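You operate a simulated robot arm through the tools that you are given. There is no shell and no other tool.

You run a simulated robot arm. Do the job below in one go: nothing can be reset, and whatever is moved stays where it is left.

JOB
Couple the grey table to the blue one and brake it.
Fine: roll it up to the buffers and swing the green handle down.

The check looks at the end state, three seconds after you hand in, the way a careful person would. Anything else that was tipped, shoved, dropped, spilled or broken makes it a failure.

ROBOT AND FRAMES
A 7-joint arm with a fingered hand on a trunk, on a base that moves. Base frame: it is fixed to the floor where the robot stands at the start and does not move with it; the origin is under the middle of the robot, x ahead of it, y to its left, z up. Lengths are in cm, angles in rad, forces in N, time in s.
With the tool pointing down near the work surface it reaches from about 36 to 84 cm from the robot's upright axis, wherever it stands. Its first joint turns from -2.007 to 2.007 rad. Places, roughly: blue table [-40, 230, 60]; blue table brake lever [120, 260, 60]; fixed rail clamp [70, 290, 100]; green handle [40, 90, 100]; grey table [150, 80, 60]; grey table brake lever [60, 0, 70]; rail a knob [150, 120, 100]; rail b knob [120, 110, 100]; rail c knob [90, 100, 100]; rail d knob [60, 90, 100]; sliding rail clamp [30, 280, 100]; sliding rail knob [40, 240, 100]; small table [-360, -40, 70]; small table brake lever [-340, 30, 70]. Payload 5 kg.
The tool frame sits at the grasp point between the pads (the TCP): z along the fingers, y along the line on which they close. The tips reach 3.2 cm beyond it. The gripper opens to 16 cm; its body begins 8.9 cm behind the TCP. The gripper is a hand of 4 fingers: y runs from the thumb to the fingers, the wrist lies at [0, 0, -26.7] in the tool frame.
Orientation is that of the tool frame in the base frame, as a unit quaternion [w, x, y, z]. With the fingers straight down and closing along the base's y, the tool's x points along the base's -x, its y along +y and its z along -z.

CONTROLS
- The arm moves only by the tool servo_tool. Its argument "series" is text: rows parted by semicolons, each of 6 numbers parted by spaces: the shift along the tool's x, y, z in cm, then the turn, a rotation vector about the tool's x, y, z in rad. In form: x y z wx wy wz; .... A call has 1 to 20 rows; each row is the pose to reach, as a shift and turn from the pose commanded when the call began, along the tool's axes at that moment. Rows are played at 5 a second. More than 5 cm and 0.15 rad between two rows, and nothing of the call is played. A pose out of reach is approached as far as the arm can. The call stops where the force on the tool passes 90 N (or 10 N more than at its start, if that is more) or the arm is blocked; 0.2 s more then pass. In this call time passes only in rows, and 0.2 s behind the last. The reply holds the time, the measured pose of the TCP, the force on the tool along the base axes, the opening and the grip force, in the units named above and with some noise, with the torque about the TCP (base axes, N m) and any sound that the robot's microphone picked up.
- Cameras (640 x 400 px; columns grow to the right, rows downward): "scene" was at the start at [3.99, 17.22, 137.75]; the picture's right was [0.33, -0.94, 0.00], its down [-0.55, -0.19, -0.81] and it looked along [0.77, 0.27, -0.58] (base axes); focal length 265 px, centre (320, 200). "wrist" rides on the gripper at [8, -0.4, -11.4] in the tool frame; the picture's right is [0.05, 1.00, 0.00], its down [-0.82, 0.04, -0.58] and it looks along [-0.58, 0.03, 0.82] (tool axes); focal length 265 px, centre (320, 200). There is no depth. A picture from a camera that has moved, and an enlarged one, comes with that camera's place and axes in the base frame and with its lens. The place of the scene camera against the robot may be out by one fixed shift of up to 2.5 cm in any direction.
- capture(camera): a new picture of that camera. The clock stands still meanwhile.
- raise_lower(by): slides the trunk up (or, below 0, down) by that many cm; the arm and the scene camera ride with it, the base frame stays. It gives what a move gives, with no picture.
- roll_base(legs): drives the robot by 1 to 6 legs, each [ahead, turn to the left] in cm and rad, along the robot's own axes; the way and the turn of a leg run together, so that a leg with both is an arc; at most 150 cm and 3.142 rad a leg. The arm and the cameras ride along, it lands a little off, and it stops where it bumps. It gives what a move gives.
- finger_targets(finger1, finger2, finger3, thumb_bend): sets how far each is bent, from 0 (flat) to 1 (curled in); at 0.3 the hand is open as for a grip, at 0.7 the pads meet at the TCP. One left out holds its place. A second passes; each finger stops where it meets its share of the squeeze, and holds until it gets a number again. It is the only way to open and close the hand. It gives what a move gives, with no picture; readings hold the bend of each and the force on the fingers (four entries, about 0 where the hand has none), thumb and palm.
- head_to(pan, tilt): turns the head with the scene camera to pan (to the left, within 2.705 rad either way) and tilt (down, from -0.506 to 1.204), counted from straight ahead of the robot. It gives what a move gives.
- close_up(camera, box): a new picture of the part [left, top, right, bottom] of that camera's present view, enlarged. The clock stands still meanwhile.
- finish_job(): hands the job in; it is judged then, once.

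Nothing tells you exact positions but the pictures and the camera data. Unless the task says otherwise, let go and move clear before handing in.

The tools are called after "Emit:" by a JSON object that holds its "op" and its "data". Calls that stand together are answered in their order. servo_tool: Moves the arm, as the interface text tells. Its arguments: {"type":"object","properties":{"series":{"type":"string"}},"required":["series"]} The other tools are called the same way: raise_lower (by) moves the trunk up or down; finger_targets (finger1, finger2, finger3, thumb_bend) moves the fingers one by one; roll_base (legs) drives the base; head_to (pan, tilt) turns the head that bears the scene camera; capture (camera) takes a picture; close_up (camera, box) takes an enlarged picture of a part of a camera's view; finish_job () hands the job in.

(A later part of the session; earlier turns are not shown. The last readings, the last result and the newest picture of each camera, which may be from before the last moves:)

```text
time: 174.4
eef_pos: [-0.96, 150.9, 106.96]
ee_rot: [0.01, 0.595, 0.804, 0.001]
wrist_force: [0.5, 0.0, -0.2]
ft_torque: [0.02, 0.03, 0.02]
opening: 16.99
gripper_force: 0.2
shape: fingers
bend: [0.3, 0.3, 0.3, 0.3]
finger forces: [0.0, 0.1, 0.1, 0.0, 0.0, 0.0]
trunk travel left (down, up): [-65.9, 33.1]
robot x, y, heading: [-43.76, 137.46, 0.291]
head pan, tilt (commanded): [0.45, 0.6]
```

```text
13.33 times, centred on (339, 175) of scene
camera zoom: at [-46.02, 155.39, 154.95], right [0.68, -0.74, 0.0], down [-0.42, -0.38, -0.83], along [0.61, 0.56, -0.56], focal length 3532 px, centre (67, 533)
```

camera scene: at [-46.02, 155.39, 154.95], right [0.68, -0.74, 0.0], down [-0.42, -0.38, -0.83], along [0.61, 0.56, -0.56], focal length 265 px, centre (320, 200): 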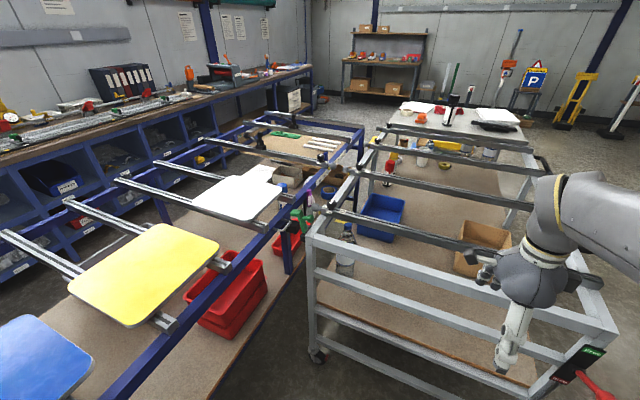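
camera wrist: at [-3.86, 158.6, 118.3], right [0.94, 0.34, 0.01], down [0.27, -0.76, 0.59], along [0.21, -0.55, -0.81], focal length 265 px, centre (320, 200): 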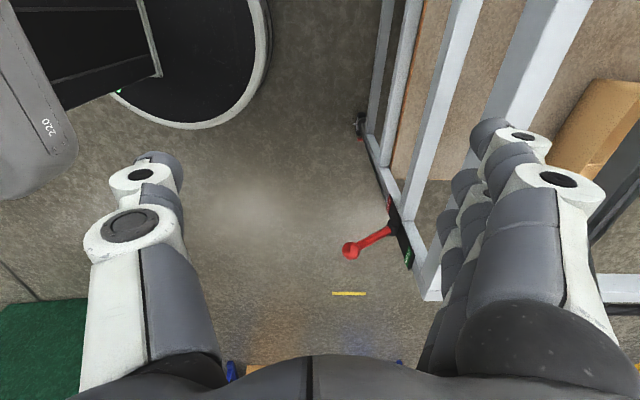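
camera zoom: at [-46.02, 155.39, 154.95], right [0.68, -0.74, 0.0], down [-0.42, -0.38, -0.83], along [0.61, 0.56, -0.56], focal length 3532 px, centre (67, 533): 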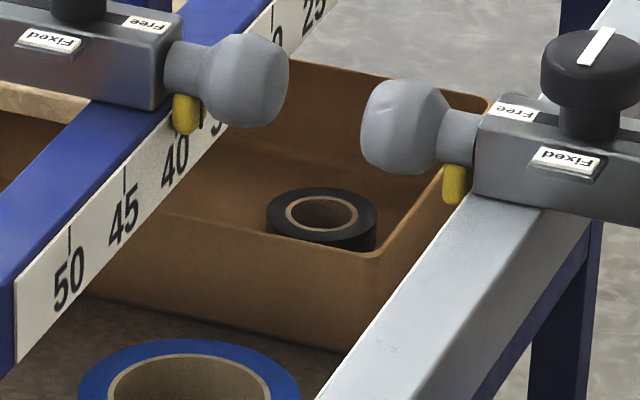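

The ball of the blue sliding rail and the ball of grey rail C face each other with about 3.5 cm between them. I need to know whether the buffers meet before those balls do, so I zoom on the buffers.

Emit:
{"op": "close_up", "data": {"camera": "scene", "box": [276, 208, 316, 238]}}

Emit:
{"op": "close_up", "data": {"camera": "scene", "box": [340, 110, 396, 145]}}

Emit:
{"op": "head_to", "data": {"pan": 0.6, "tilt": 0.75}}

Emit:
{"op": "capture", "data": {"camera": "scene"}}

```text
13.33 times, centred on (296, 223) of scene
camera zoom: at [-46.02, 155.39, 154.95], right [0.68, -0.74, 0.0], down [-0.42, -0.38, -0.83], along [0.61, 0.56, -0.56], focal length 3532 px, centre (640, -107)
```

zoom: 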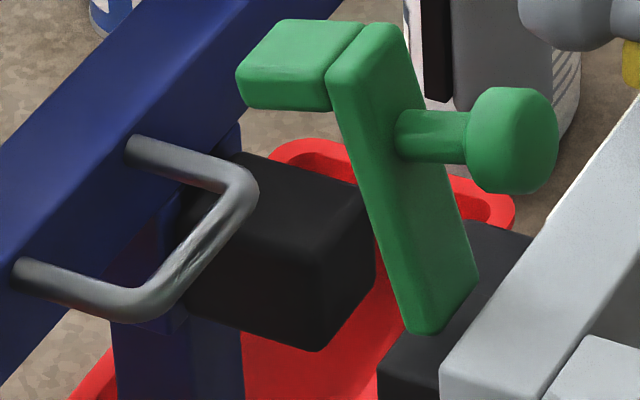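

```text
11.43 times, centred on (368, 128) of scene
camera zoom: at [-46.02, 155.39, 154.95], right [0.68, -0.74, 0.0], down [-0.42, -0.38, -0.83], along [0.61, 0.56, -0.56], focal length 3028 px, centre (-229, 1029)
```

zoom: 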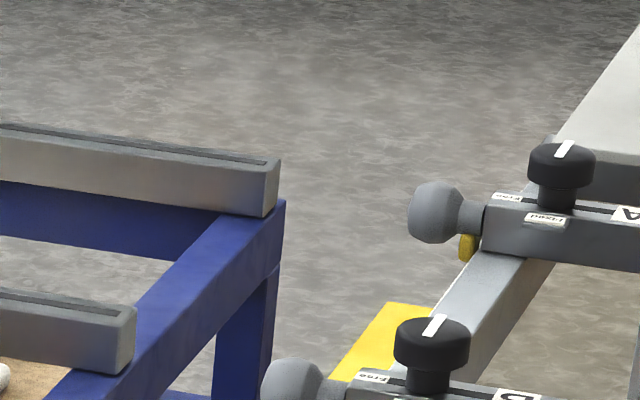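

```text
time: 175.1
eef_pos: [-0.98, 150.83, 107.03]
ee_rot: [0.009, 0.595, 0.803, 0.001]
wrist_force: [0.7, 0.0, 0.4]
ft_torque: [-0.01, 0.01, -0.02]
opening: 17.01
gripper_force: 0.0
shape: fingers
bend: [0.3, 0.3, 0.3, 0.3]
finger forces: [0.0, 0.1, 0.0, 0.0, 0.0, 0.0]
trunk travel left (down, up): [-65.9, 33.1]
robot x, y, heading: [-43.83, 137.6, 0.291]
head pan, tilt (commanded): [0.6, 0.75]
```

```text
taken
camera scene: at [-47.33, 155.87, 153.67], right [0.78, -0.63, 0.0], down [-0.43, -0.53, -0.73], along [0.46, 0.57, -0.68], focal length 265 px, centre (320, 200)
```

scene: 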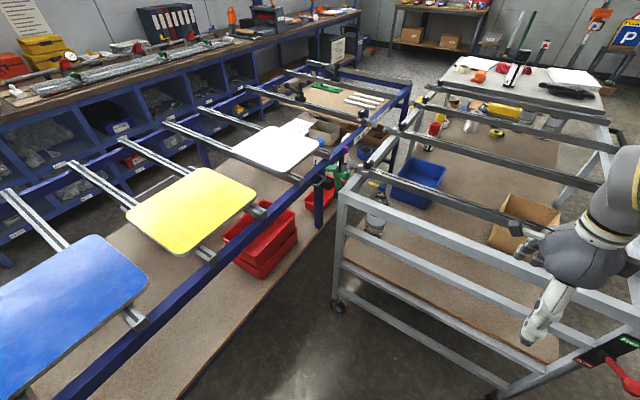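

The blue buffer's front looks about 5 cm from the grey latch block, while the two balls are only about 3.5 cm apart. I'll move a little closer and use the wrist camera over the gap for a reliable look.

Emit:
{"op": "roll_base", "data": {"legs": [[0, 0.75], [16, 0], [0, -0.74]]}}

Emit:
{"op": "servo_tool", "data": {"series": "0 0 0 0 0 -0.143; 0 0 0 0 0 -0.286; 0 0 0 0 0 -0.429; 0 0 0 0 0 -0.571; 0 0 0 0 0 -0.714; 0 0 0 0 0 -0.857; 0 0 0 0 0 -1.0; 0 0 0 0 0 -1.143; 0 0 0 0 0 -1.286; 0 0 0 0 0 -1.429; 0 0 0 0 0 -1.571"}}

Emit:
{"op": "capture", "data": {"camera": "wrist"}}

```text
time: 180.4
eef_pos: [6.9, 164.97, 107.06]
ee_rot: [0.009, 0.592, 0.806, 0.002]
wrist_force: [-0.3, -0.4, 0.1]
ft_torque: [-0.01, 0.02, -0.02]
opening: 17.0
gripper_force: 0.1
shape: fingers
bend: [0.3, 0.3, 0.3, 0.3]
finger forces: [0.0, 0.0, 0.1, 0.0, 0.0, 0.1]
trunk travel left (down, up): [-65.9, 33.1]
robot x, y, heading: [-36.02, 151.64, 0.301]
head pan, tilt (commanded): [0.6, 0.75]
```

```text
time: 182.8
eef_pos: [6.93, 165.12, 107.06]
ee_rot: [0.008, -0.152, 0.988, -0.006]
wrist_force: [-0.2, 0.4, 0.2]
ft_torque: [0.01, -0.01, -0.02]
opening: 17.02
gripper_force: 0.2
shape: fingers
bend: [0.3, 0.3, 0.3, 0.3]
finger forces: [0.0, 0.0, 0.0, 0.1, 0.0, 0.0]
trunk travel left (down, up): [-65.9, 33.1]
robot x, y, heading: [-35.91, 150.9, 0.298]
head pan, tilt (commanded): [0.6, 0.75]
```

```text
taken
camera wrist: at [-0.75, 162.37, 118.3], right [-0.35, 0.94, -0.01], down [0.75, 0.29, 0.59], along [0.56, 0.2, -0.81], focal length 265 px, centre (320, 200)
```

wrist: 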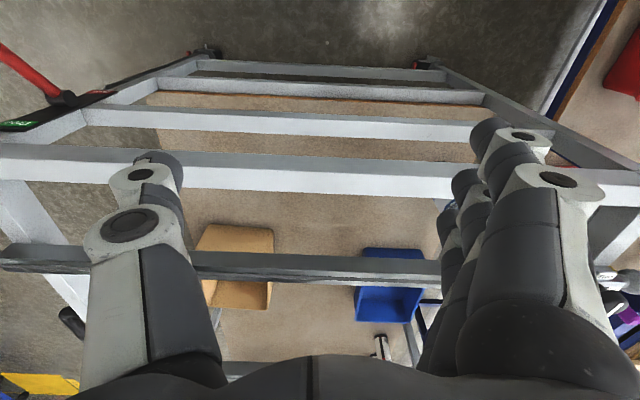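

The hand now faces along the tables. I carry it over the gap, high above the green handle, to look down at the buffers and balls.

Emit:
{"op": "servo_tool", "data": {"series": "0 0 -4 0 0 0; 0 3 -8 0 0 0; 0 7.5 -8 0 0 0; 0 12 -8 0 0 0; 0 16.5 -8 0 0 0; 0 21 -8 0 0 0; 0 25.5 -8 0 0 0; 0 30 -8 0 0 0; 0 34.5 -8 0 0 0; 0 39 -8 0 0 0; 0 43 -8 0 0 0; 0 46 -8 0 0 0"}}

Emit:
{"op": "capture", "data": {"camera": "wrist"}}

```text
time: 185.4
eef_pos: [-6.91, 209.03, 114.18]
ee_rot: [0.009, -0.151, 0.989, -0.006]
wrist_force: [-0.3, 0.5, -0.3]
ft_torque: [-0.01, 0.0, 0.01]
opening: 17.04
gripper_force: 0.1
shape: fingers
bend: [0.3, 0.3, 0.3, 0.3]
finger forces: [0.0, 0.1, 0.0, 0.0, 0.1, 0.0]
trunk travel left (down, up): [-65.9, 33.1]
robot x, y, heading: [-36.19, 151.37, 0.299]
head pan, tilt (commanded): [0.6, 0.75]
```

```text
taken
camera wrist: at [-14.6, 206.47, 125.64], right [-0.35, 0.94, -0.01], down [0.75, 0.29, 0.59], along [0.56, 0.19, -0.81], focal length 265 px, centre (320, 200)
```

wrist: 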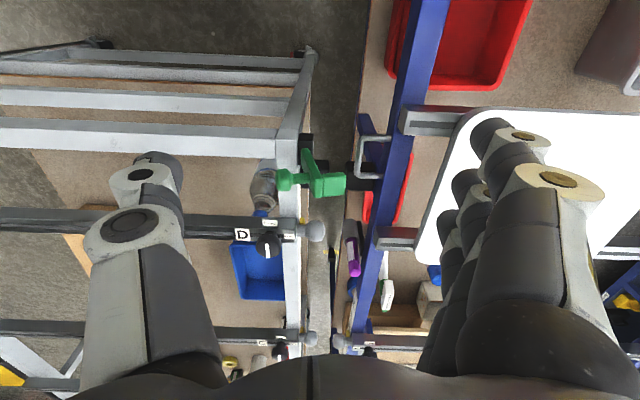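

This gives a near top-down view along the gap. I zoom in on the buffer pair and on the ball pair.

Emit:
{"op": "close_up", "data": {"camera": "wrist", "box": [270, 115, 430, 215]}}

Emit:
{"op": "close_up", "data": {"camera": "wrist", "box": [270, 200, 430, 300]}}

Emit:
{"op": "close_up", "data": {"camera": "wrist", "box": [270, 300, 382, 370]}}

```text
4.00 times, centred on (350, 165) of wrist
camera zoom: at [-14.6, 206.47, 125.64], right [-0.35, 0.94, -0.01], down [0.75, 0.29, 0.59], along [0.56, 0.19, -0.81], focal length 1062 px, centre (200, 340)
```

zoom: 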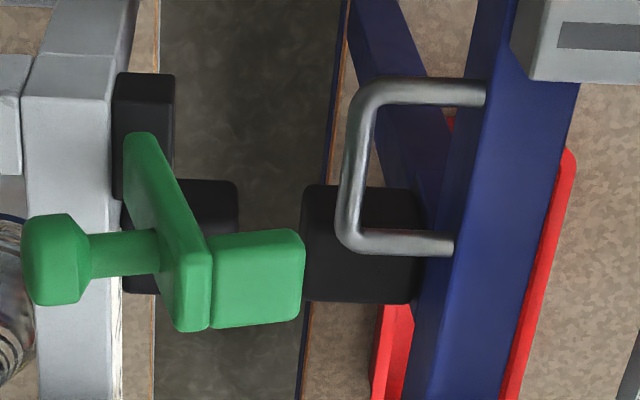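

```text
4.00 times, centred on (350, 250) of wrist
camera zoom: at [-14.6, 206.47, 125.64], right [-0.35, 0.94, -0.01], down [0.75, 0.29, 0.59], along [0.56, 0.19, -0.81], focal length 1062 px, centre (200, 0)
```

zoom: 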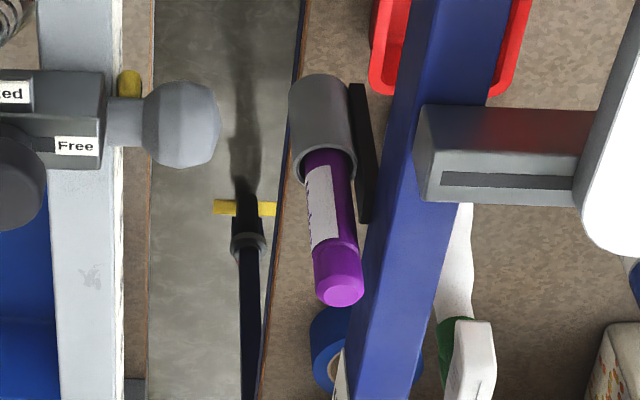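

```text
5.71 times, centred on (326, 335) of wrist
camera zoom: at [-14.6, 206.47, 125.64], right [-0.35, 0.94, -0.01], down [0.75, 0.29, 0.59], along [0.56, 0.19, -0.81], focal length 1517 px, centre (286, -571)
```

zoom: 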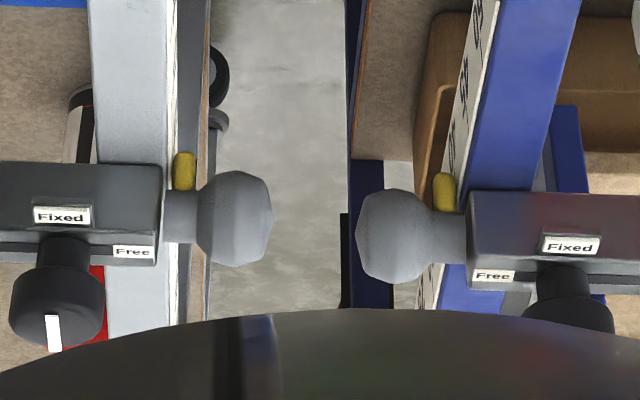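

The buffers are about 2.6 cm apart while the balls have about 3.4 cm, so the buffers should meet first with nearly a centimetre to spare, provided the tables stay parallel. I'll pitch the camera up to look for a second buffer pair further along the gap.

Emit:
{"op": "servo_tool", "data": {"series": "0 0 -1 0 -0.14 0; 0 0 -2 0 -0.28 0; 0 0 -3 0 -0.42 0; 0 0 -4 0 -0.56 0"}}

Emit:
{"op": "capture", "data": {"camera": "wrist"}}

Emit:
{"op": "close_up", "data": {"camera": "wrist", "box": [270, 140, 398, 220]}}

Emit:
{"op": "close_up", "data": {"camera": "wrist", "box": [290, 200, 386, 260]}}

```text
time: 186.4
eef_pos: [-7.1, 209.06, 118.4]
ee_rot: [0.283, -0.147, 0.947, 0.037]
wrist_force: [-0.1, 0.8, 0.9]
ft_torque: [-0.03, 0.03, -0.02]
opening: 17.02
gripper_force: 0.1
shape: fingers
bend: [0.3, 0.3, 0.3, 0.3]
finger forces: [0.0, 0.1, 0.1, 0.0, 0.0, 0.0]
trunk travel left (down, up): [-65.9, 33.1]
robot x, y, heading: [-36.06, 151.0, 0.302]
head pan, tilt (commanded): [0.6, 0.75]
```

```text
taken
camera wrist: at [-19.27, 204.91, 123.63], right [-0.34, 0.94, -0.04], down [0.34, 0.16, 0.93], along [0.88, 0.3, -0.37], focal length 265 px, centre (320, 200)
```

wrist: 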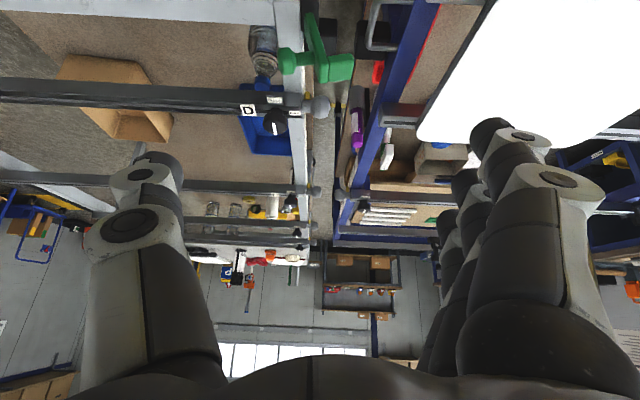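

```text
5.00 times, centred on (334, 180) of wrist
camera zoom: at [-19.27, 204.91, 123.63], right [-0.34, 0.94, -0.04], down [0.34, 0.16, 0.93], along [0.88, 0.3, -0.37], focal length 1327 px, centre (250, 300)
```

zoom: 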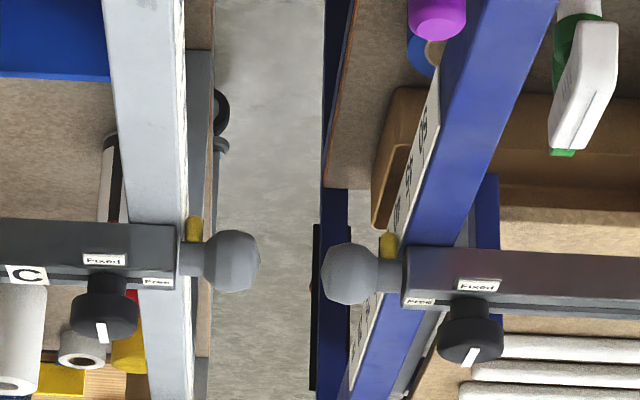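

```text
6.67 times, centred on (338, 230) of wrist
camera zoom: at [-19.27, 204.91, 123.63], right [-0.34, 0.94, -0.04], down [0.34, 0.16, 0.93], along [0.88, 0.3, -0.37], focal length 1769 px, centre (200, 0)
```

zoom: 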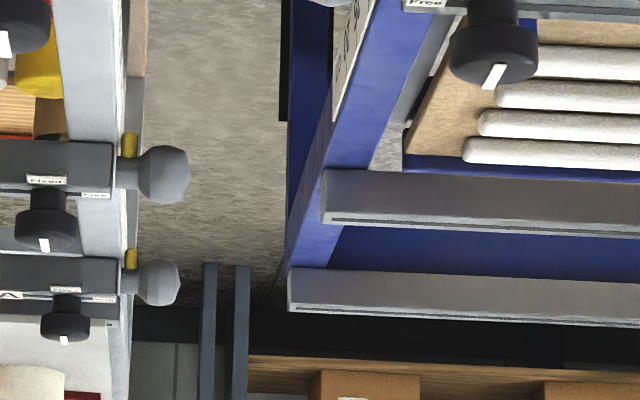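

I see no second buffer pair further along; the pair next to the handle is the one. I check how parallel the two facing beams are, with fine zooms at the near and far part of the gap.

Emit:
{"op": "close_up", "data": {"camera": "wrist", "box": [290, 100, 386, 160]}}

Emit:
{"op": "close_up", "data": {"camera": "wrist", "box": [300, 190, 364, 230]}}

Emit:
{"op": "close_up", "data": {"camera": "wrist", "box": [296, 225, 344, 255]}}

```text
6.67 times, centred on (338, 130) of wrist
camera zoom: at [-19.27, 204.91, 123.63], right [-0.34, 0.94, -0.04], down [0.34, 0.16, 0.93], along [0.88, 0.3, -0.37], focal length 1769 px, centre (200, 667)
```

zoom: 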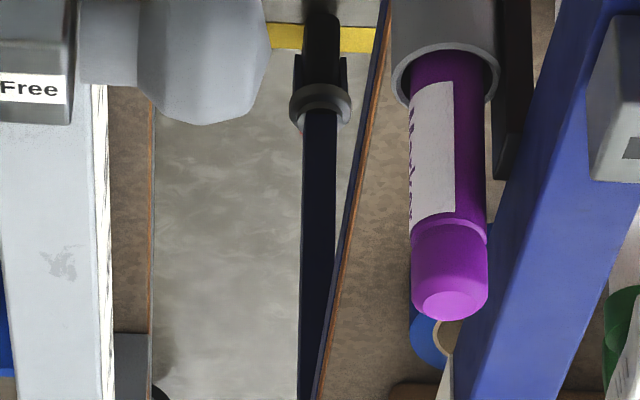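

```text
10.00 times, centred on (332, 210) of wrist
camera zoom: at [-19.27, 204.91, 123.63], right [-0.34, 0.94, -0.04], down [0.34, 0.16, 0.93], along [0.88, 0.3, -0.37], focal length 2654 px, centre (200, 100)
```

zoom: 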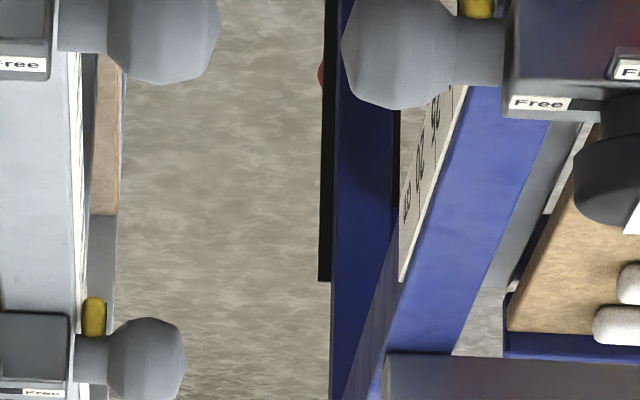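

```text
13.33 times, centred on (320, 240) of wrist
camera zoom: at [-19.27, 204.91, 123.63], right [-0.34, 0.94, -0.04], down [0.34, 0.16, 0.93], along [0.88, 0.3, -0.37], focal length 3539 px, centre (320, -333)
```

zoom: 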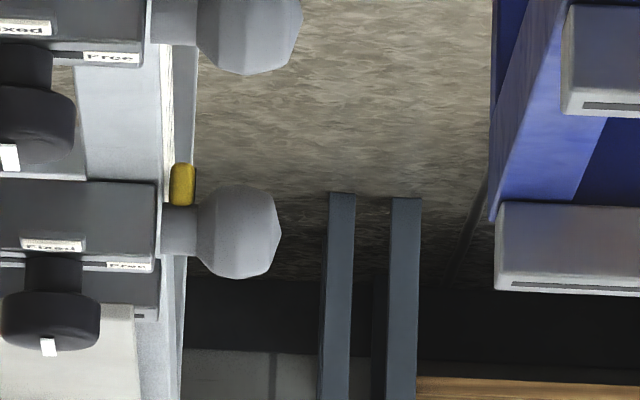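

The facing beams are parallel to within a few milliradians, and everything is aligned for a straight final push of about 2.6 cm. I retract the arm and drive back round to the push side.

Emit:
{"op": "servo_tool", "data": {"series": "0 0 0 0 0.14 0; 0 0 0 0 0.28 0; 0 0 0 0 0.42 0; 0 0 0 0 0.56 0"}}

Emit:
{"op": "servo_tool", "data": {"series": "0 -4.5 0 0 0 0; 0 -9 0 0 0 0; 1 -13.5 0 0 0 0; 2 -18 0 0 0 0; 3 -22.5 0 0 0 0; 4 -27 0 0 0 0; 5 -31.5 0 0 0 0; 6 -36 0 0 0 0; 7 -40 0 0 0 0; 8 -44 0 0 0 0; 8 -46 0 0 0 0"}}

Emit:
{"op": "roll_base", "data": {"legs": [[0, -1.565], [115, 0], [0, 1.571], [150, 0], [0, 1.571]]}}

Emit:
{"op": "head_to", "data": {"pan": 0.0, "tilt": 0.5}}

Emit:
{"op": "capture", "data": {"camera": "scene"}}

Emit:
{"op": "capture", "data": {"camera": "wrist"}}

```text
time: 187.4
eef_pos: [-6.89, 209.06, 118.36]
ee_rot: [0.007, -0.151, 0.988, -0.005]
wrist_force: [0.6, -0.9, -0.4]
ft_torque: [0.01, -0.02, 0.01]
opening: 17.05
gripper_force: 0.2
shape: fingers
bend: [0.3, 0.3, 0.3, 0.3]
finger forces: [0.0, 0.1, 0.0, 0.1, 0.0, 0.0]
trunk travel left (down, up): [-65.9, 33.1]
robot x, y, heading: [-36.04, 151.44, 0.301]
head pan, tilt (commanded): [0.6, 0.75]
```

```text
time: 189.8
eef_pos: [-0.13, 163.24, 117.6]
ee_rot: [0.007, -0.151, 0.988, -0.006]
wrist_force: [-0.6, 0.5, -0.3]
ft_torque: [0.03, -0.02, -0.02]
opening: 17.06
gripper_force: 0.1
shape: fingers
bend: [0.3, 0.3, 0.3, 0.3]
finger forces: [0.1, 0.0, 0.0, 0.1, 0.0, 0.1]
out of reach, approached as far as the arm can: row 10, 11
trunk travel left (down, up): [-65.9, 33.1]
robot x, y, heading: [-36.01, 151.4, 0.302]
head pan, tilt (commanded): [0.6, 0.75]
```

```text
time: 214.2
eef_pos: [129.69, 126.68, 117.59]
ee_rot: [-0.01, 0.818, -0.575, -0.002]
wrist_force: [-0.3, 0.6, 0.1]
ft_torque: [-0.01, 0.05, -0.01]
opening: 17.01
gripper_force: 0.0
shape: fingers
bend: [0.3, 0.3, 0.3, 0.3]
finger forces: [0.0, 0.0, 0.1, 0.1, 0.0, 0.1]
trunk travel left (down, up): [-65.9, 33.1]
robot x, y, heading: [142.92, 91.44, 1.912]
head pan, tilt (commanded): [0.6, 0.75]
```

```text
time: 215.2
eef_pos: [129.51, 126.76, 117.63]
ee_rot: [-0.01, 0.819, -0.574, -0.002]
wrist_force: [-1.0, -0.6, -0.4]
ft_torque: [-0.01, 0.03, 0.01]
opening: 17.02
gripper_force: 0.1
shape: fingers
bend: [0.3, 0.3, 0.3, 0.3]
finger forces: [0.1, 0.0, 0.0, 0.1, 0.1, 0.1]
trunk travel left (down, up): [-65.9, 33.1]
robot x, y, heading: [143.5, 91.64, 1.908]
head pan, tilt (commanded): [0.0, 0.499]
```

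```text
taken
camera scene: at [128.97, 87.64, 155.86], right [0.94, 0.34, 0.0], down [0.16, -0.45, -0.88], along [-0.3, 0.83, -0.48], focal length 265 px, centre (320, 200)
```

scene: 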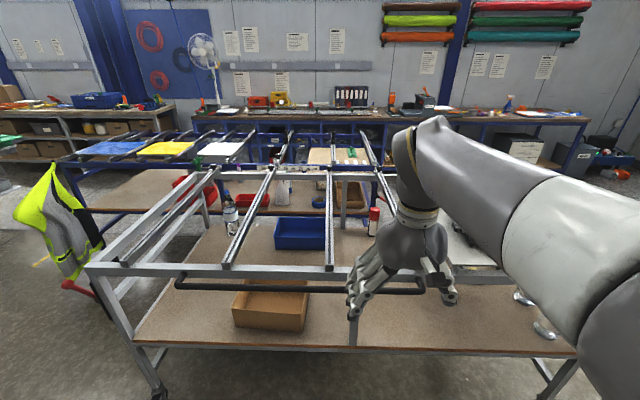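

```text
taken
camera wrist: at [132.63, 119.14, 128.93], right [-0.92, -0.39, -0.01], down [-0.32, 0.74, 0.59], along [-0.22, 0.55, -0.81], focal length 265 px, centre (320, 200)
```

wrist: 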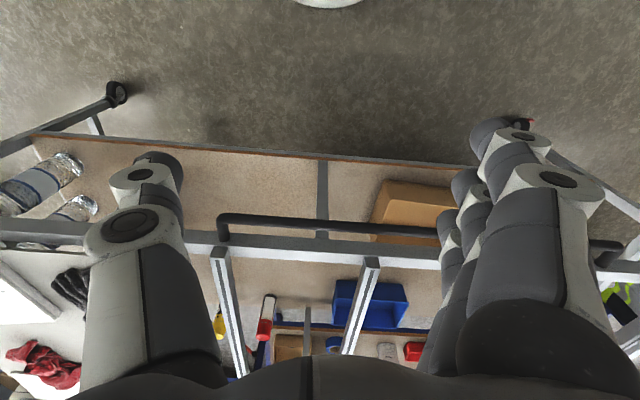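

I'm back behind the table with a heading about 0.03 rad off. I correct that, move closer, and turn the hand to close across bar and beam again.

Emit:
{"op": "roll_base", "data": {"legs": [[0, -0.034], [14, 0]]}}

Emit:
{"op": "servo_tool", "data": {"series": "0 0 0 0 0 0.143; 0 0 0 0 0 0.286; 0 0 0 0 0 0.429; 0 0 0 0 0 0.571; 0 0 0 0 0 0.714; 0 0 0 0 0 0.857; 0 0 0 0 0 1.0; 0 0 0 0 0 1.143; 0 0 0 0 0 1.286; 0 0 0 0 0 1.429; 0 0 0 0 0 1.571"}}

Emit:
{"op": "capture", "data": {"camera": "wrist"}}

```text
time: 216.9
eef_pos: [126.51, 140.52, 117.6]
ee_rot: [-0.009, 0.808, -0.589, -0.001]
wrist_force: [-0.6, 1.0, -0.1]
ft_torque: [-0.01, -0.02, 0.01]
opening: 17.04
gripper_force: 0.0
shape: fingers
bend: [0.3, 0.3, 0.3, 0.3]
finger forces: [0.0, 0.0, 0.0, 0.1, 0.0, 0.0]
trunk travel left (down, up): [-65.9, 33.1]
robot x, y, heading: [139.02, 104.75, 1.882]
head pan, tilt (commanded): [0.0, 0.499]
```

```text
time: 219.3
eef_pos: [126.54, 140.47, 117.65]
ee_rot: [0.005, -0.155, 0.988, 0.008]
wrist_force: [0.5, 0.8, -0.1]
ft_torque: [0.03, -0.01, 0.01]
opening: 17.02
gripper_force: 0.1
shape: fingers
bend: [0.3, 0.3, 0.3, 0.3]
finger forces: [0.1, 0.0, 0.1, 0.0, 0.0, 0.1]
trunk travel left (down, up): [-65.9, 33.1]
robot x, y, heading: [138.69, 104.89, 1.881]
head pan, tilt (commanded): [0.0, 0.499]
```

```text
taken
camera wrist: at [118.92, 137.47, 128.95], right [-0.35, 0.94, 0.01], down [0.76, 0.28, 0.59], along [0.55, 0.22, -0.81], focal length 265 px, centre (320, 200)
```

wrist: 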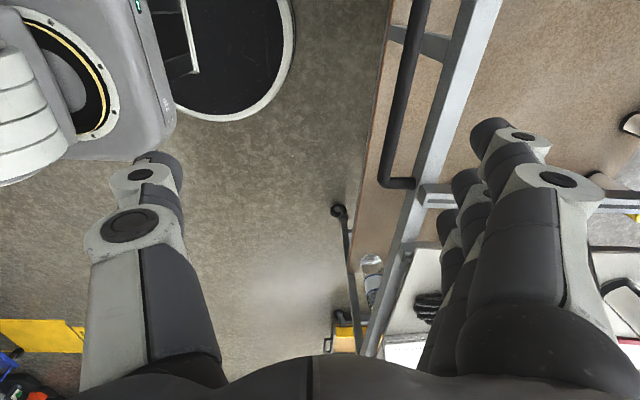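

The bar is about 15 cm further ahead. I move over it, lower partly and check.

Emit:
{"op": "servo_tool", "data": {"series": "0 4 0 0 0 0; 0 8 0 0 0 0; 0 12 0 0 0 0; 0 15.3 0 0 0 0; 0 15.3 4.5 0 0 0; 0 15.3 9 0 0 0; 0 15.3 13.5 0 0 0; 0 15.3 17.5 0 0 0"}}

Emit:
{"op": "capture", "data": {"camera": "wrist"}}

```text
time: 221.1
eef_pos: [122.08, 155.25, 100.26]
ee_rot: [0.004, -0.155, 0.988, 0.008]
wrist_force: [-0.4, -0.1, 0.6]
ft_torque: [0.04, -0.01, 0.02]
opening: 17.04
gripper_force: 0.1
shape: fingers
bend: [0.3, 0.3, 0.3, 0.3]
finger forces: [0.0, 0.0, 0.0, 0.0, 0.0, 0.1]
trunk travel left (down, up): [-65.9, 33.1]
robot x, y, heading: [138.5, 104.51, 1.883]
head pan, tilt (commanded): [0.0, 0.499]
```

```text
taken
camera wrist: at [114.44, 152.27, 111.58], right [-0.36, 0.93, 0.01], down [0.76, 0.28, 0.59], along [0.55, 0.22, -0.81], focal length 265 px, centre (320, 200)
```

wrist: 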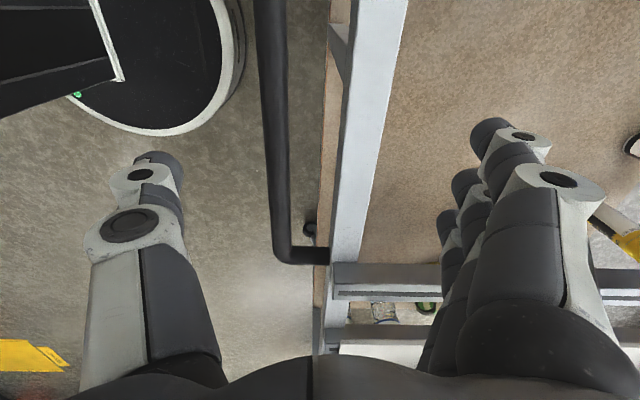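

Aligned well. I lower fully, grip, and creep forward very slowly for the last centimetres.

Emit:
{"op": "servo_tool", "data": {"series": "0 0.3 3.5 0 0 0; 0 0.3 7 0 0 0; 0 0.3 10.4 0 0 0"}}

Emit:
{"op": "finger_targets", "data": {"finger1": 0.6, "finger2": 0.6, "finger3": 0.6, "thumb_bend": 0.6}}

Emit:
{"op": "servo_tool", "data": {"series": "0 0.05 0 0 0 0; 0 0.15 0 0 0 0; 0 0.3 0 0 0 0; 0 0.5 0 0 0 0; 0 0.7 0 0 0 0; 0 0.9 0 0 0 0; 0 1.1 0 0 0 0; 0 1.3 0 0 0 0; 0 1.5 0 0 0 0; 0 1.65 0 0 0 0; 0 1.75 0 0 0 0; 0 1.8 0 0 0 0"}}

Emit:
{"op": "capture", "data": {"camera": "wrist"}}

```text
time: 221.9
eef_pos: [121.89, 155.81, 89.9]
ee_rot: [0.006, -0.155, 0.988, 0.008]
wrist_force: [-0.2, -0.5, -0.3]
ft_torque: [0.0, -0.02, 0.03]
opening: 17.06
gripper_force: 0.0
shape: fingers
bend: [0.3, 0.3, 0.3, 0.3]
finger forces: [0.0, 0.0, 0.1, 0.0, 0.0, 0.0]
trunk travel left (down, up): [-65.9, 33.1]
robot x, y, heading: [138.73, 104.6, 1.882]
head pan, tilt (commanded): [0.0, 0.499]
```

```text
time: 222.9
eef_pos: [121.97, 155.71, 89.91]
ee_rot: [0.006, -0.156, 0.988, 0.007]
wrist_force: [2.0, -9.9, -22.6]
ft_torque: [1.45, 0.56, 0.0]
opening: 10.21
gripper_force: 31.1
shape: fingers
bend: [0.49, 0.51, 0.5, 0.52]
finger forces: [7.8, 8.6, 8.5, 0.0, 36.8, 0.1]
trunk travel left (down, up): [-65.9, 33.1]
robot x, y, heading: [138.75, 104.78, 1.878]
head pan, tilt (commanded): [0.0, 0.499]
```

```text
time: 225.5
eef_pos: [121.26, 157.49, 89.92]
ee_rot: [0.006, -0.157, 0.988, 0.007]
wrist_force: [2.8, -7.5, -30.6]
ft_torque: [1.31, 0.51, -0.04]
opening: 10.19
gripper_force: 30.9
shape: fingers
bend: [0.49, 0.51, 0.5, 0.52]
finger forces: [7.7, 9.4, 9.2, 0.0, 35.8, 0.0]
trunk travel left (down, up): [-65.9, 33.1]
robot x, y, heading: [138.96, 104.97, 1.886]
head pan, tilt (commanded): [0.0, 0.499]
```

```text
taken
camera wrist: at [113.79, 154.51, 101.21], right [-0.36, 0.93, 0.01], down [0.76, 0.28, 0.59], along [0.55, 0.22, -0.81], focal length 265 px, centre (320, 200)
```

wrist: 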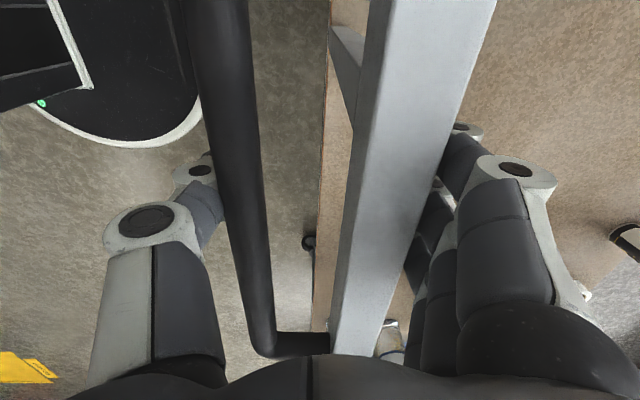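

1.9 cm closer, with no contact force yet. I keep creeping in small steps and watch for the buffers.

Emit:
{"op": "servo_tool", "data": {"series": "0 0.05 0 0 0 0; 0 0.12 0 0 0 0; 0 0.2 0 0 0 0; 0 0.28 0 0 0 0; 0 0.36 0 0 0 0; 0 0.44 0 0 0 0; 0 0.5 0 0 0 0; 0 0.5 0 0 0 0"}}

Emit:
{"op": "servo_tool", "data": {"series": "0 0.05 0 0 0 0; 0 0.12 0 0 0 0; 0 0.2 0 0 0 0; 0 0.28 0 0 0 0; 0 0.36 0 0 0 0; 0 0.4 0 0 0 0; 0 0.4 0 0 0 0"}}

Emit:
{"op": "capture", "data": {"camera": "scene"}}

Emit:
{"op": "close_up", "data": {"camera": "scene", "box": [176, 140, 256, 190]}}

Emit:
{"op": "close_up", "data": {"camera": "scene", "box": [250, 140, 330, 190]}}

```text
time: 227.3
eef_pos: [121.16, 157.99, 89.84]
ee_rot: [0.006, -0.156, 0.988, 0.008]
wrist_force: [0.5, -7.6, -29.6]
ft_torque: [1.24, 0.5, -0.02]
opening: 10.21
gripper_force: 31.1
shape: fingers
bend: [0.49, 0.51, 0.5, 0.52]
finger forces: [7.9, 9.7, 9.5, 0.0, 35.1, 0.0]
trunk travel left (down, up): [-65.9, 33.1]
robot x, y, heading: [138.89, 104.77, 1.875]
head pan, tilt (commanded): [0.0, 0.499]
```

```text
time: 228.9
eef_pos: [121.08, 158.34, 89.95]
ee_rot: [0.007, -0.156, 0.988, 0.006]
wrist_force: [1.4, -12.7, -26.8]
ft_torque: [1.25, 0.49, 0.0]
opening: 10.19
gripper_force: 30.9
shape: fingers
bend: [0.49, 0.51, 0.5, 0.52]
finger forces: [7.2, 8.6, 8.4, 0.0, 37.5, 0.0]
trunk travel left (down, up): [-65.9, 33.1]
robot x, y, heading: [138.79, 104.79, 1.885]
head pan, tilt (commanded): [0.0, 0.499]
```

```text
taken
camera scene: at [124.59, 101.56, 155.85], right [0.95, 0.3, 0.0], down [0.15, -0.46, -0.88], along [-0.27, 0.84, -0.48], focal length 265 px, centre (320, 200)
```

scene: 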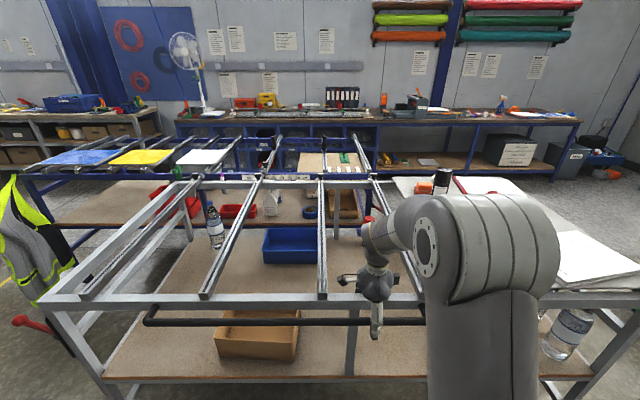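

```text
8.00 times, centred on (216, 165) of scene
camera zoom: at [124.59, 101.56, 155.85], right [0.95, 0.3, 0.0], down [0.15, -0.46, -0.88], along [-0.27, 0.84, -0.48], focal length 2119 px, centre (1152, 480)
```

zoom: 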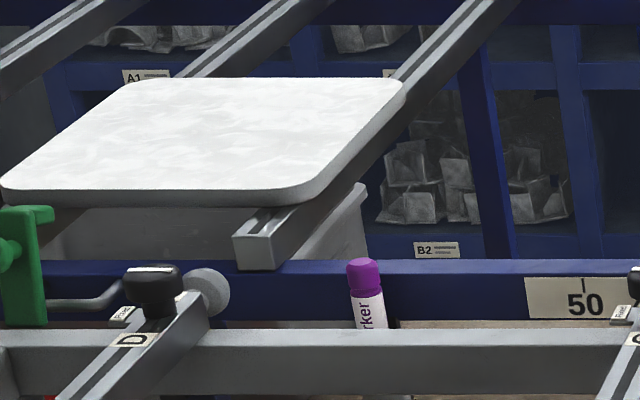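

```text
8.00 times, centred on (290, 165) of scene
camera zoom: at [124.59, 101.56, 155.85], right [0.95, 0.3, 0.0], down [0.15, -0.46, -0.88], along [-0.27, 0.84, -0.48], focal length 2119 px, centre (560, 480)
```

zoom: 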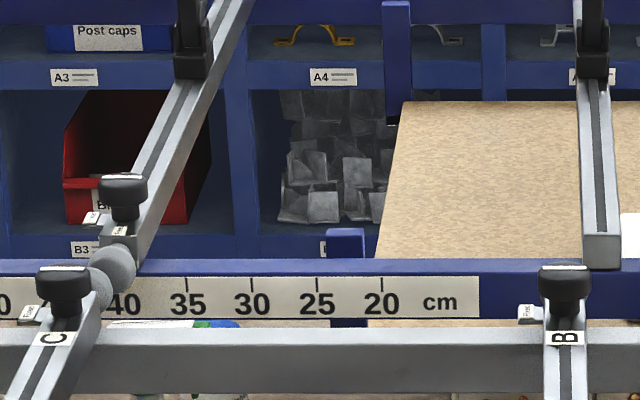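

The reaction has risen slightly, possibly the first touch of the buffers. I creep a few millimetres more to confirm.

Emit:
{"op": "servo_tool", "data": {"series": "0 0.06 0 0 0 0; 0 0.12 0 0 0 0; 0 0.18 0 0 0 0; 0 0.24 0 0 0 0; 0 0.3 0 0 0 0; 0 0.3 0 0 0 0; 0 0.3 0 0 0 0"}}

Emit:
{"op": "servo_tool", "data": {"series": "0 0.06 0 0 0 0; 0 0.12 0 0 0 0; 0 0.18 0 0 0 0; 0 0.24 0 0 0 0; 0 0.3 0 0 0 0; 0 0.3 0 0 0 0; 0 0.3 0 0 0 0"}}

```text
time: 230.5
eef_pos: [120.94, 158.45, 89.97]
ee_rot: [0.006, -0.156, 0.988, 0.006]
wrist_force: [5.0, -18.8, -26.8]
ft_torque: [1.49, 0.57, -0.01]
opening: 10.25
gripper_force: 31.6
shape: fingers
bend: [0.49, 0.51, 0.51, 0.52]
finger forces: [6.5, 7.4, 7.3, 0.0, 41.9, 0.1]
trunk travel left (down, up): [-65.9, 33.1]
robot x, y, heading: [139.07, 104.74, 1.884]
head pan, tilt (commanded): [0.0, 0.499]
```

```text
time: 232.1
eef_pos: [121.05, 158.67, 89.83]
ee_rot: [0.007, -0.156, 0.988, 0.005]
wrist_force: [6.0, -25.9, -26.0]
ft_torque: [1.49, 0.59, -0.02]
opening: 10.31
gripper_force: 32.1
shape: fingers
bend: [0.5, 0.52, 0.52, 0.52]
finger forces: [5.8, 6.3, 6.4, 0.0, 45.4, 0.0]
trunk travel left (down, up): [-65.9, 33.1]
robot x, y, heading: [139.13, 104.71, 1.884]
head pan, tilt (commanded): [0.0, 0.499]
```

The reaction rises steadily now with almost no movement, so the buffers are touching. I let go, lift clear and back away to check the coupling from the near end.

Emit:
{"op": "finger_targets", "data": {"finger1": 0.3, "finger2": 0.3, "finger3": 0.3, "thumb_bend": 0.3}}

Emit:
{"op": "servo_tool", "data": {"series": "0 0 -4 0 0 0; 0 0 -8.5 0 0 0; 0 0 -13 0 0 0; 0 0 -17.5 0 0 0; 0 -4 -17.5 0 0 0; 0 -8 -17.5 0 0 0; 0 -12 -17.5 0 0 0"}}

Emit:
{"op": "capture", "data": {"camera": "scene"}}

Emit:
{"op": "close_up", "data": {"camera": "scene", "box": [250, 140, 330, 190]}}

```text
time: 233.1
eef_pos: [121.02, 158.92, 89.93]
ee_rot: [0.006, -0.156, 0.988, 0.007]
wrist_force: [0.5, -0.7, 0.1]
ft_torque: [-0.01, -0.02, 0.01]
opening: 17.0
gripper_force: 0.0
shape: fingers
bend: [0.3, 0.3, 0.3, 0.3]
finger forces: [0.1, 0.1, 0.0, 0.0, 0.0, 0.1]
trunk travel left (down, up): [-65.9, 33.1]
robot x, y, heading: [138.81, 104.46, 1.881]
head pan, tilt (commanded): [0.0, 0.499]
```

```text
time: 234.7
eef_pos: [124.5, 147.07, 107.43]
ee_rot: [0.005, -0.155, 0.988, 0.008]
wrist_force: [1.0, 0.5, -0.6]
ft_torque: [0.02, -0.03, 0.0]
opening: 17.05
gripper_force: 0.1
shape: fingers
bend: [0.3, 0.3, 0.3, 0.3]
finger forces: [0.0, 0.0, 0.0, 0.0, 0.1, 0.0]
trunk travel left (down, up): [-65.9, 33.1]
robot x, y, heading: [138.81, 104.45, 1.881]
head pan, tilt (commanded): [0.0, 0.499]
```

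```text
taken
camera scene: at [124.66, 101.43, 155.86], right [0.95, 0.3, 0.0], down [0.15, -0.46, -0.88], along [-0.27, 0.84, -0.48], focal length 265 px, centre (320, 200)
```

scene: 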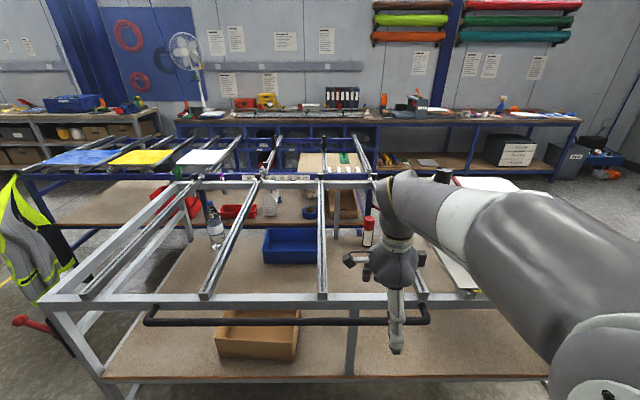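

```text
8.00 times, centred on (290, 165) of scene
camera zoom: at [124.66, 101.43, 155.86], right [0.95, 0.3, 0.0], down [0.15, -0.46, -0.88], along [-0.27, 0.84, -0.48], focal length 2119 px, centre (560, 480)
```

zoom: 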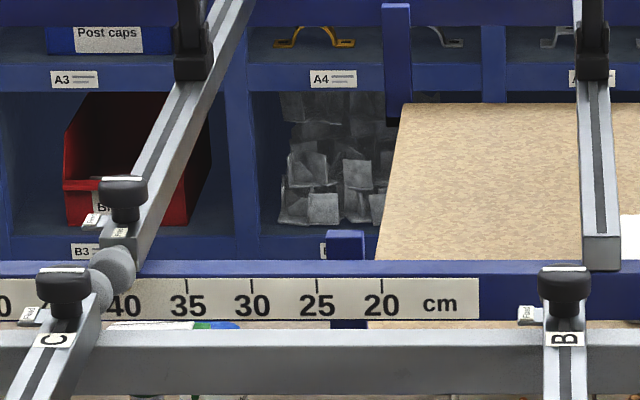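

The table stands at the buffers. I drive back round to the near end to check the gap and work the green handle.

Emit:
{"op": "roll_base", "data": {"legs": [[-28, 0], [0, 1.567], [152, 0], [0, -1.571], [108, 0], [0, -1.571]]}}

Emit:
{"op": "head_to", "data": {"pan": 0.6, "tilt": 0.65}}

Emit:
{"op": "capture", "data": {"camera": "scene"}}

Emit:
{"op": "capture", "data": {"camera": "wrist"}}

```text
refused: 152 is not a number from -150 to 150
```

```text
time: 235.7
eef_pos: [124.52, 147.17, 107.37]
ee_rot: [0.005, -0.154, 0.988, 0.008]
wrist_force: [0.2, -0.7, 0.5]
ft_torque: [0.0, -0.03, 0.01]
opening: 17.03
gripper_force: 0.0
shape: fingers
bend: [0.3, 0.3, 0.3, 0.3]
finger forces: [0.0, 0.0, 0.0, 0.1, 0.0, 0.1]
trunk travel left (down, up): [-65.9, 33.1]
robot x, y, heading: [138.98, 104.63, 1.877]
head pan, tilt (commanded): [0.6, 0.649]
```

```text
taken
camera scene: at [120.56, 98.17, 154.53], right [0.61, 0.79, 0.0], down [0.48, -0.37, -0.8], along [-0.63, 0.49, -0.6], focal length 265 px, centre (320, 200)
```

scene: 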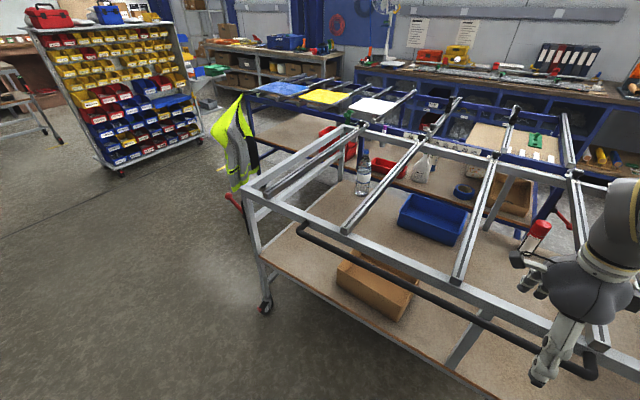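

```text
taken
camera wrist: at [116.86, 144.18, 118.62], right [-0.36, 0.93, 0.01], down [0.76, 0.28, 0.59], along [0.55, 0.22, -0.81], focal length 265 px, centre (320, 200)
```

wrist: 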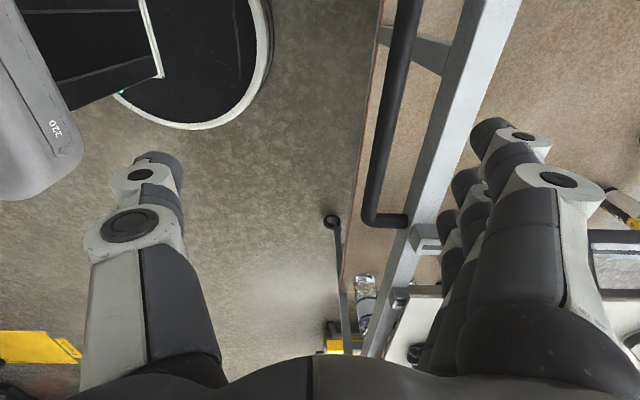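

The drive was refused because one leg exceeded 150 cm; the table and all objects are untouched. I repeat it with shorter legs.

Emit:
{"op": "roll_base", "data": {"legs": [[-28, 0], [0, 1.567], [149, 0], [0, -1.571], [108, 0], [0, -1.571]]}}

Emit:
{"op": "capture", "data": {"camera": "scene"}}

Emit:
{"op": "capture", "data": {"camera": "wrist"}}

```text
time: 261.3
eef_pos: [13.35, 150.14, 107.39]
ee_rot: [0.01, 0.58, 0.814, 0.002]
wrist_force: [-0.2, 0.3, 0.1]
ft_torque: [0.0, -0.01, -0.05]
opening: 17.03
gripper_force: 0.0
shape: fingers
bend: [0.3, 0.3, 0.3, 0.3]
finger forces: [0.1, 0.0, 0.0, 0.0, 0.0, 0.1]
trunk travel left (down, up): [-65.9, 33.1]
robot x, y, heading: [-29.36, 135.02, 0.325]
head pan, tilt (commanded): [0.6, 0.649]
```

```text
taken
camera scene: at [-32.77, 153.44, 154.53], right [0.8, -0.6, 0.0], down [-0.36, -0.48, -0.8], along [0.48, 0.64, -0.6], focal length 265 px, centre (320, 200)
```

scene: 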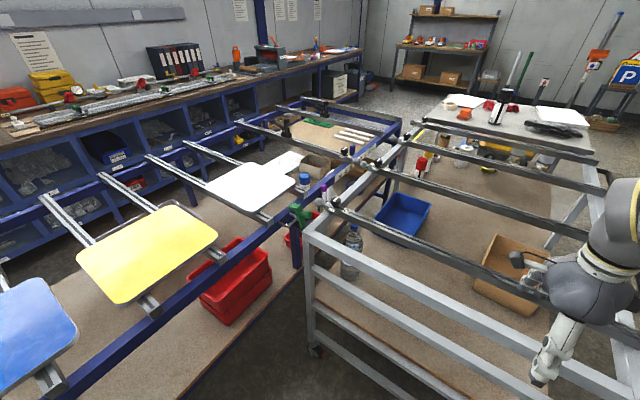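

```text
taken
camera wrist: at [10.09, 157.7, 118.61], right [0.93, 0.37, 0.01], down [0.3, -0.75, 0.59], along [0.23, -0.54, -0.81], focal length 265 px, centre (320, 200)
```

wrist: 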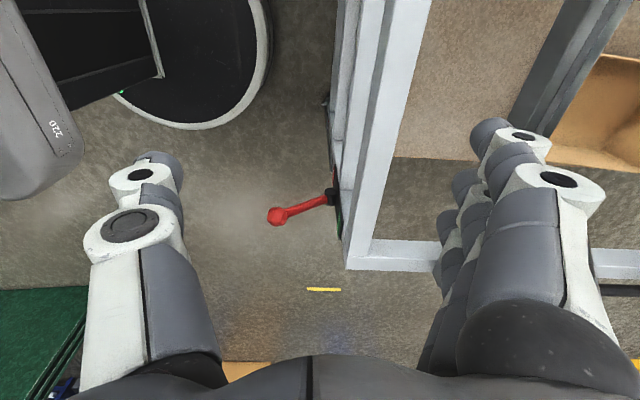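

Emit:
{"op": "close_up", "data": {"camera": "scene", "box": [270, 185, 350, 235]}}

Emit:
{"op": "close_up", "data": {"camera": "scene", "box": [340, 140, 404, 180]}}

Emit:
{"op": "close_up", "data": {"camera": "scene", "box": [286, 195, 326, 225]}}

```text
8.00 times, centred on (310, 210) of scene
camera zoom: at [-32.77, 153.44, 154.53], right [0.8, -0.6, 0.0], down [-0.36, -0.48, -0.8], along [0.48, 0.64, -0.6], focal length 2119 px, centre (400, 120)
```

zoom: 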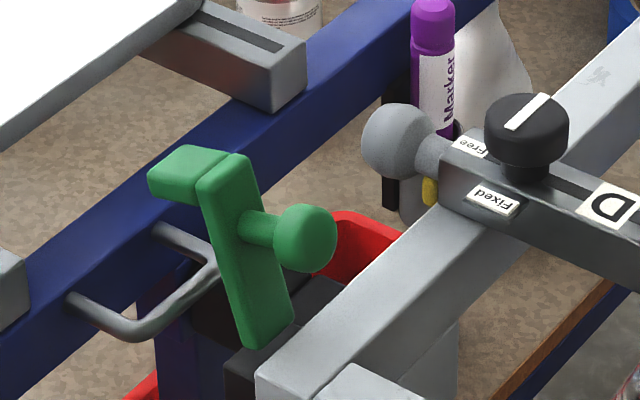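

```text
10.00 times, centred on (372, 160) of scene
camera zoom: at [-32.77, 153.44, 154.53], right [0.8, -0.6, 0.0], down [-0.36, -0.48, -0.8], along [0.48, 0.64, -0.6], focal length 2649 px, centre (-200, 600)
```

zoom: 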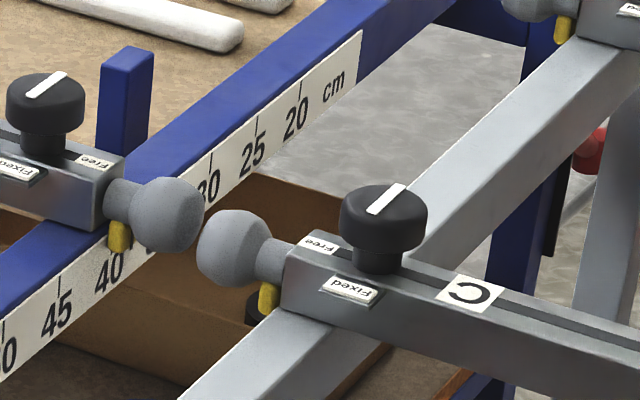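

```text
13.33 times, centred on (306, 210) of scene
camera zoom: at [-32.77, 153.44, 154.53], right [0.8, -0.6, 0.0], down [-0.36, -0.48, -0.8], along [0.48, 0.64, -0.6], focal length 3532 px, centre (507, 67)
```

zoom: 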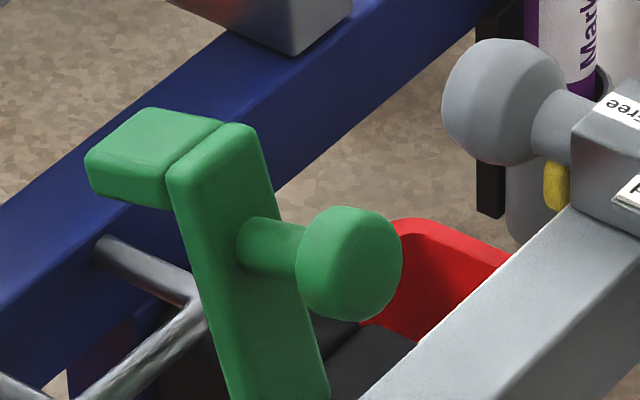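

The two balls look very close now, so I need the top-down check again. I move a bit closer and bring the wrist camera over the gap.

Emit:
{"op": "roll_base", "data": {"legs": [[0, 1.2], [18, 0], [0, -1.22]]}}

Emit:
{"op": "servo_tool", "data": {"series": "0 0 -1 0 0 -0.143; 0 0 -2 0 0 -0.286; 0 0 -3 0 0 -0.429; 0 0 -4 0 0 -0.571; 0 0 -5 0 0 -0.714; 0 0 -6 0 0 -0.857; 0 0 -7 0 0 -1.0; 0 0 -8 0 0 -1.143; 0 0 -8 0 0 -1.286; 0 0 -8 0 0 -1.429; 0 0 -8 0 0 -1.571"}}

Emit:
{"op": "capture", "data": {"camera": "wrist"}}

```text
time: 268.8
eef_pos: [14.23, 167.52, 107.21]
ee_rot: [0.009, 0.587, 0.809, 0.002]
wrist_force: [-0.1, 0.1, -0.2]
ft_torque: [-0.02, 0.01, 0.02]
opening: 17.06
gripper_force: 0.0
shape: fingers
bend: [0.3, 0.3, 0.3, 0.3]
finger forces: [0.0, 0.0, 0.1, 0.1, 0.0, 0.1]
trunk travel left (down, up): [-65.9, 33.1]
robot x, y, heading: [-28.24, 153.04, 0.32]
head pan, tilt (commanded): [0.6, 0.649]
```

```text
time: 271.2
eef_pos: [14.14, 167.53, 115.32]
ee_rot: [0.008, -0.158, 0.987, -0.006]
wrist_force: [0.0, 0.0, -0.2]
ft_torque: [0.01, 0.0, -0.02]
opening: 17.04
gripper_force: 0.1
shape: fingers
bend: [0.3, 0.3, 0.3, 0.3]
finger forces: [0.1, 0.0, 0.0, 0.0, 0.0, 0.0]
trunk travel left (down, up): [-65.9, 33.1]
robot x, y, heading: [-28.32, 152.73, 0.32]
head pan, tilt (commanded): [0.6, 0.649]
```

```text
taken
camera wrist: at [6.5, 164.82, 126.62], right [-0.36, 0.93, -0.01], down [0.75, 0.3, 0.59], along [0.55, 0.2, -0.81], focal length 265 px, centre (320, 200)
```

wrist: 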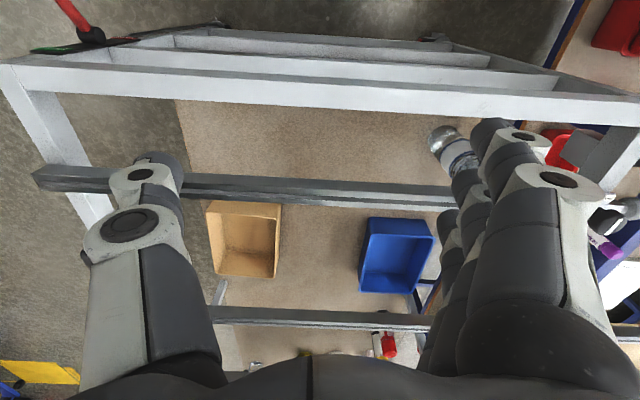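

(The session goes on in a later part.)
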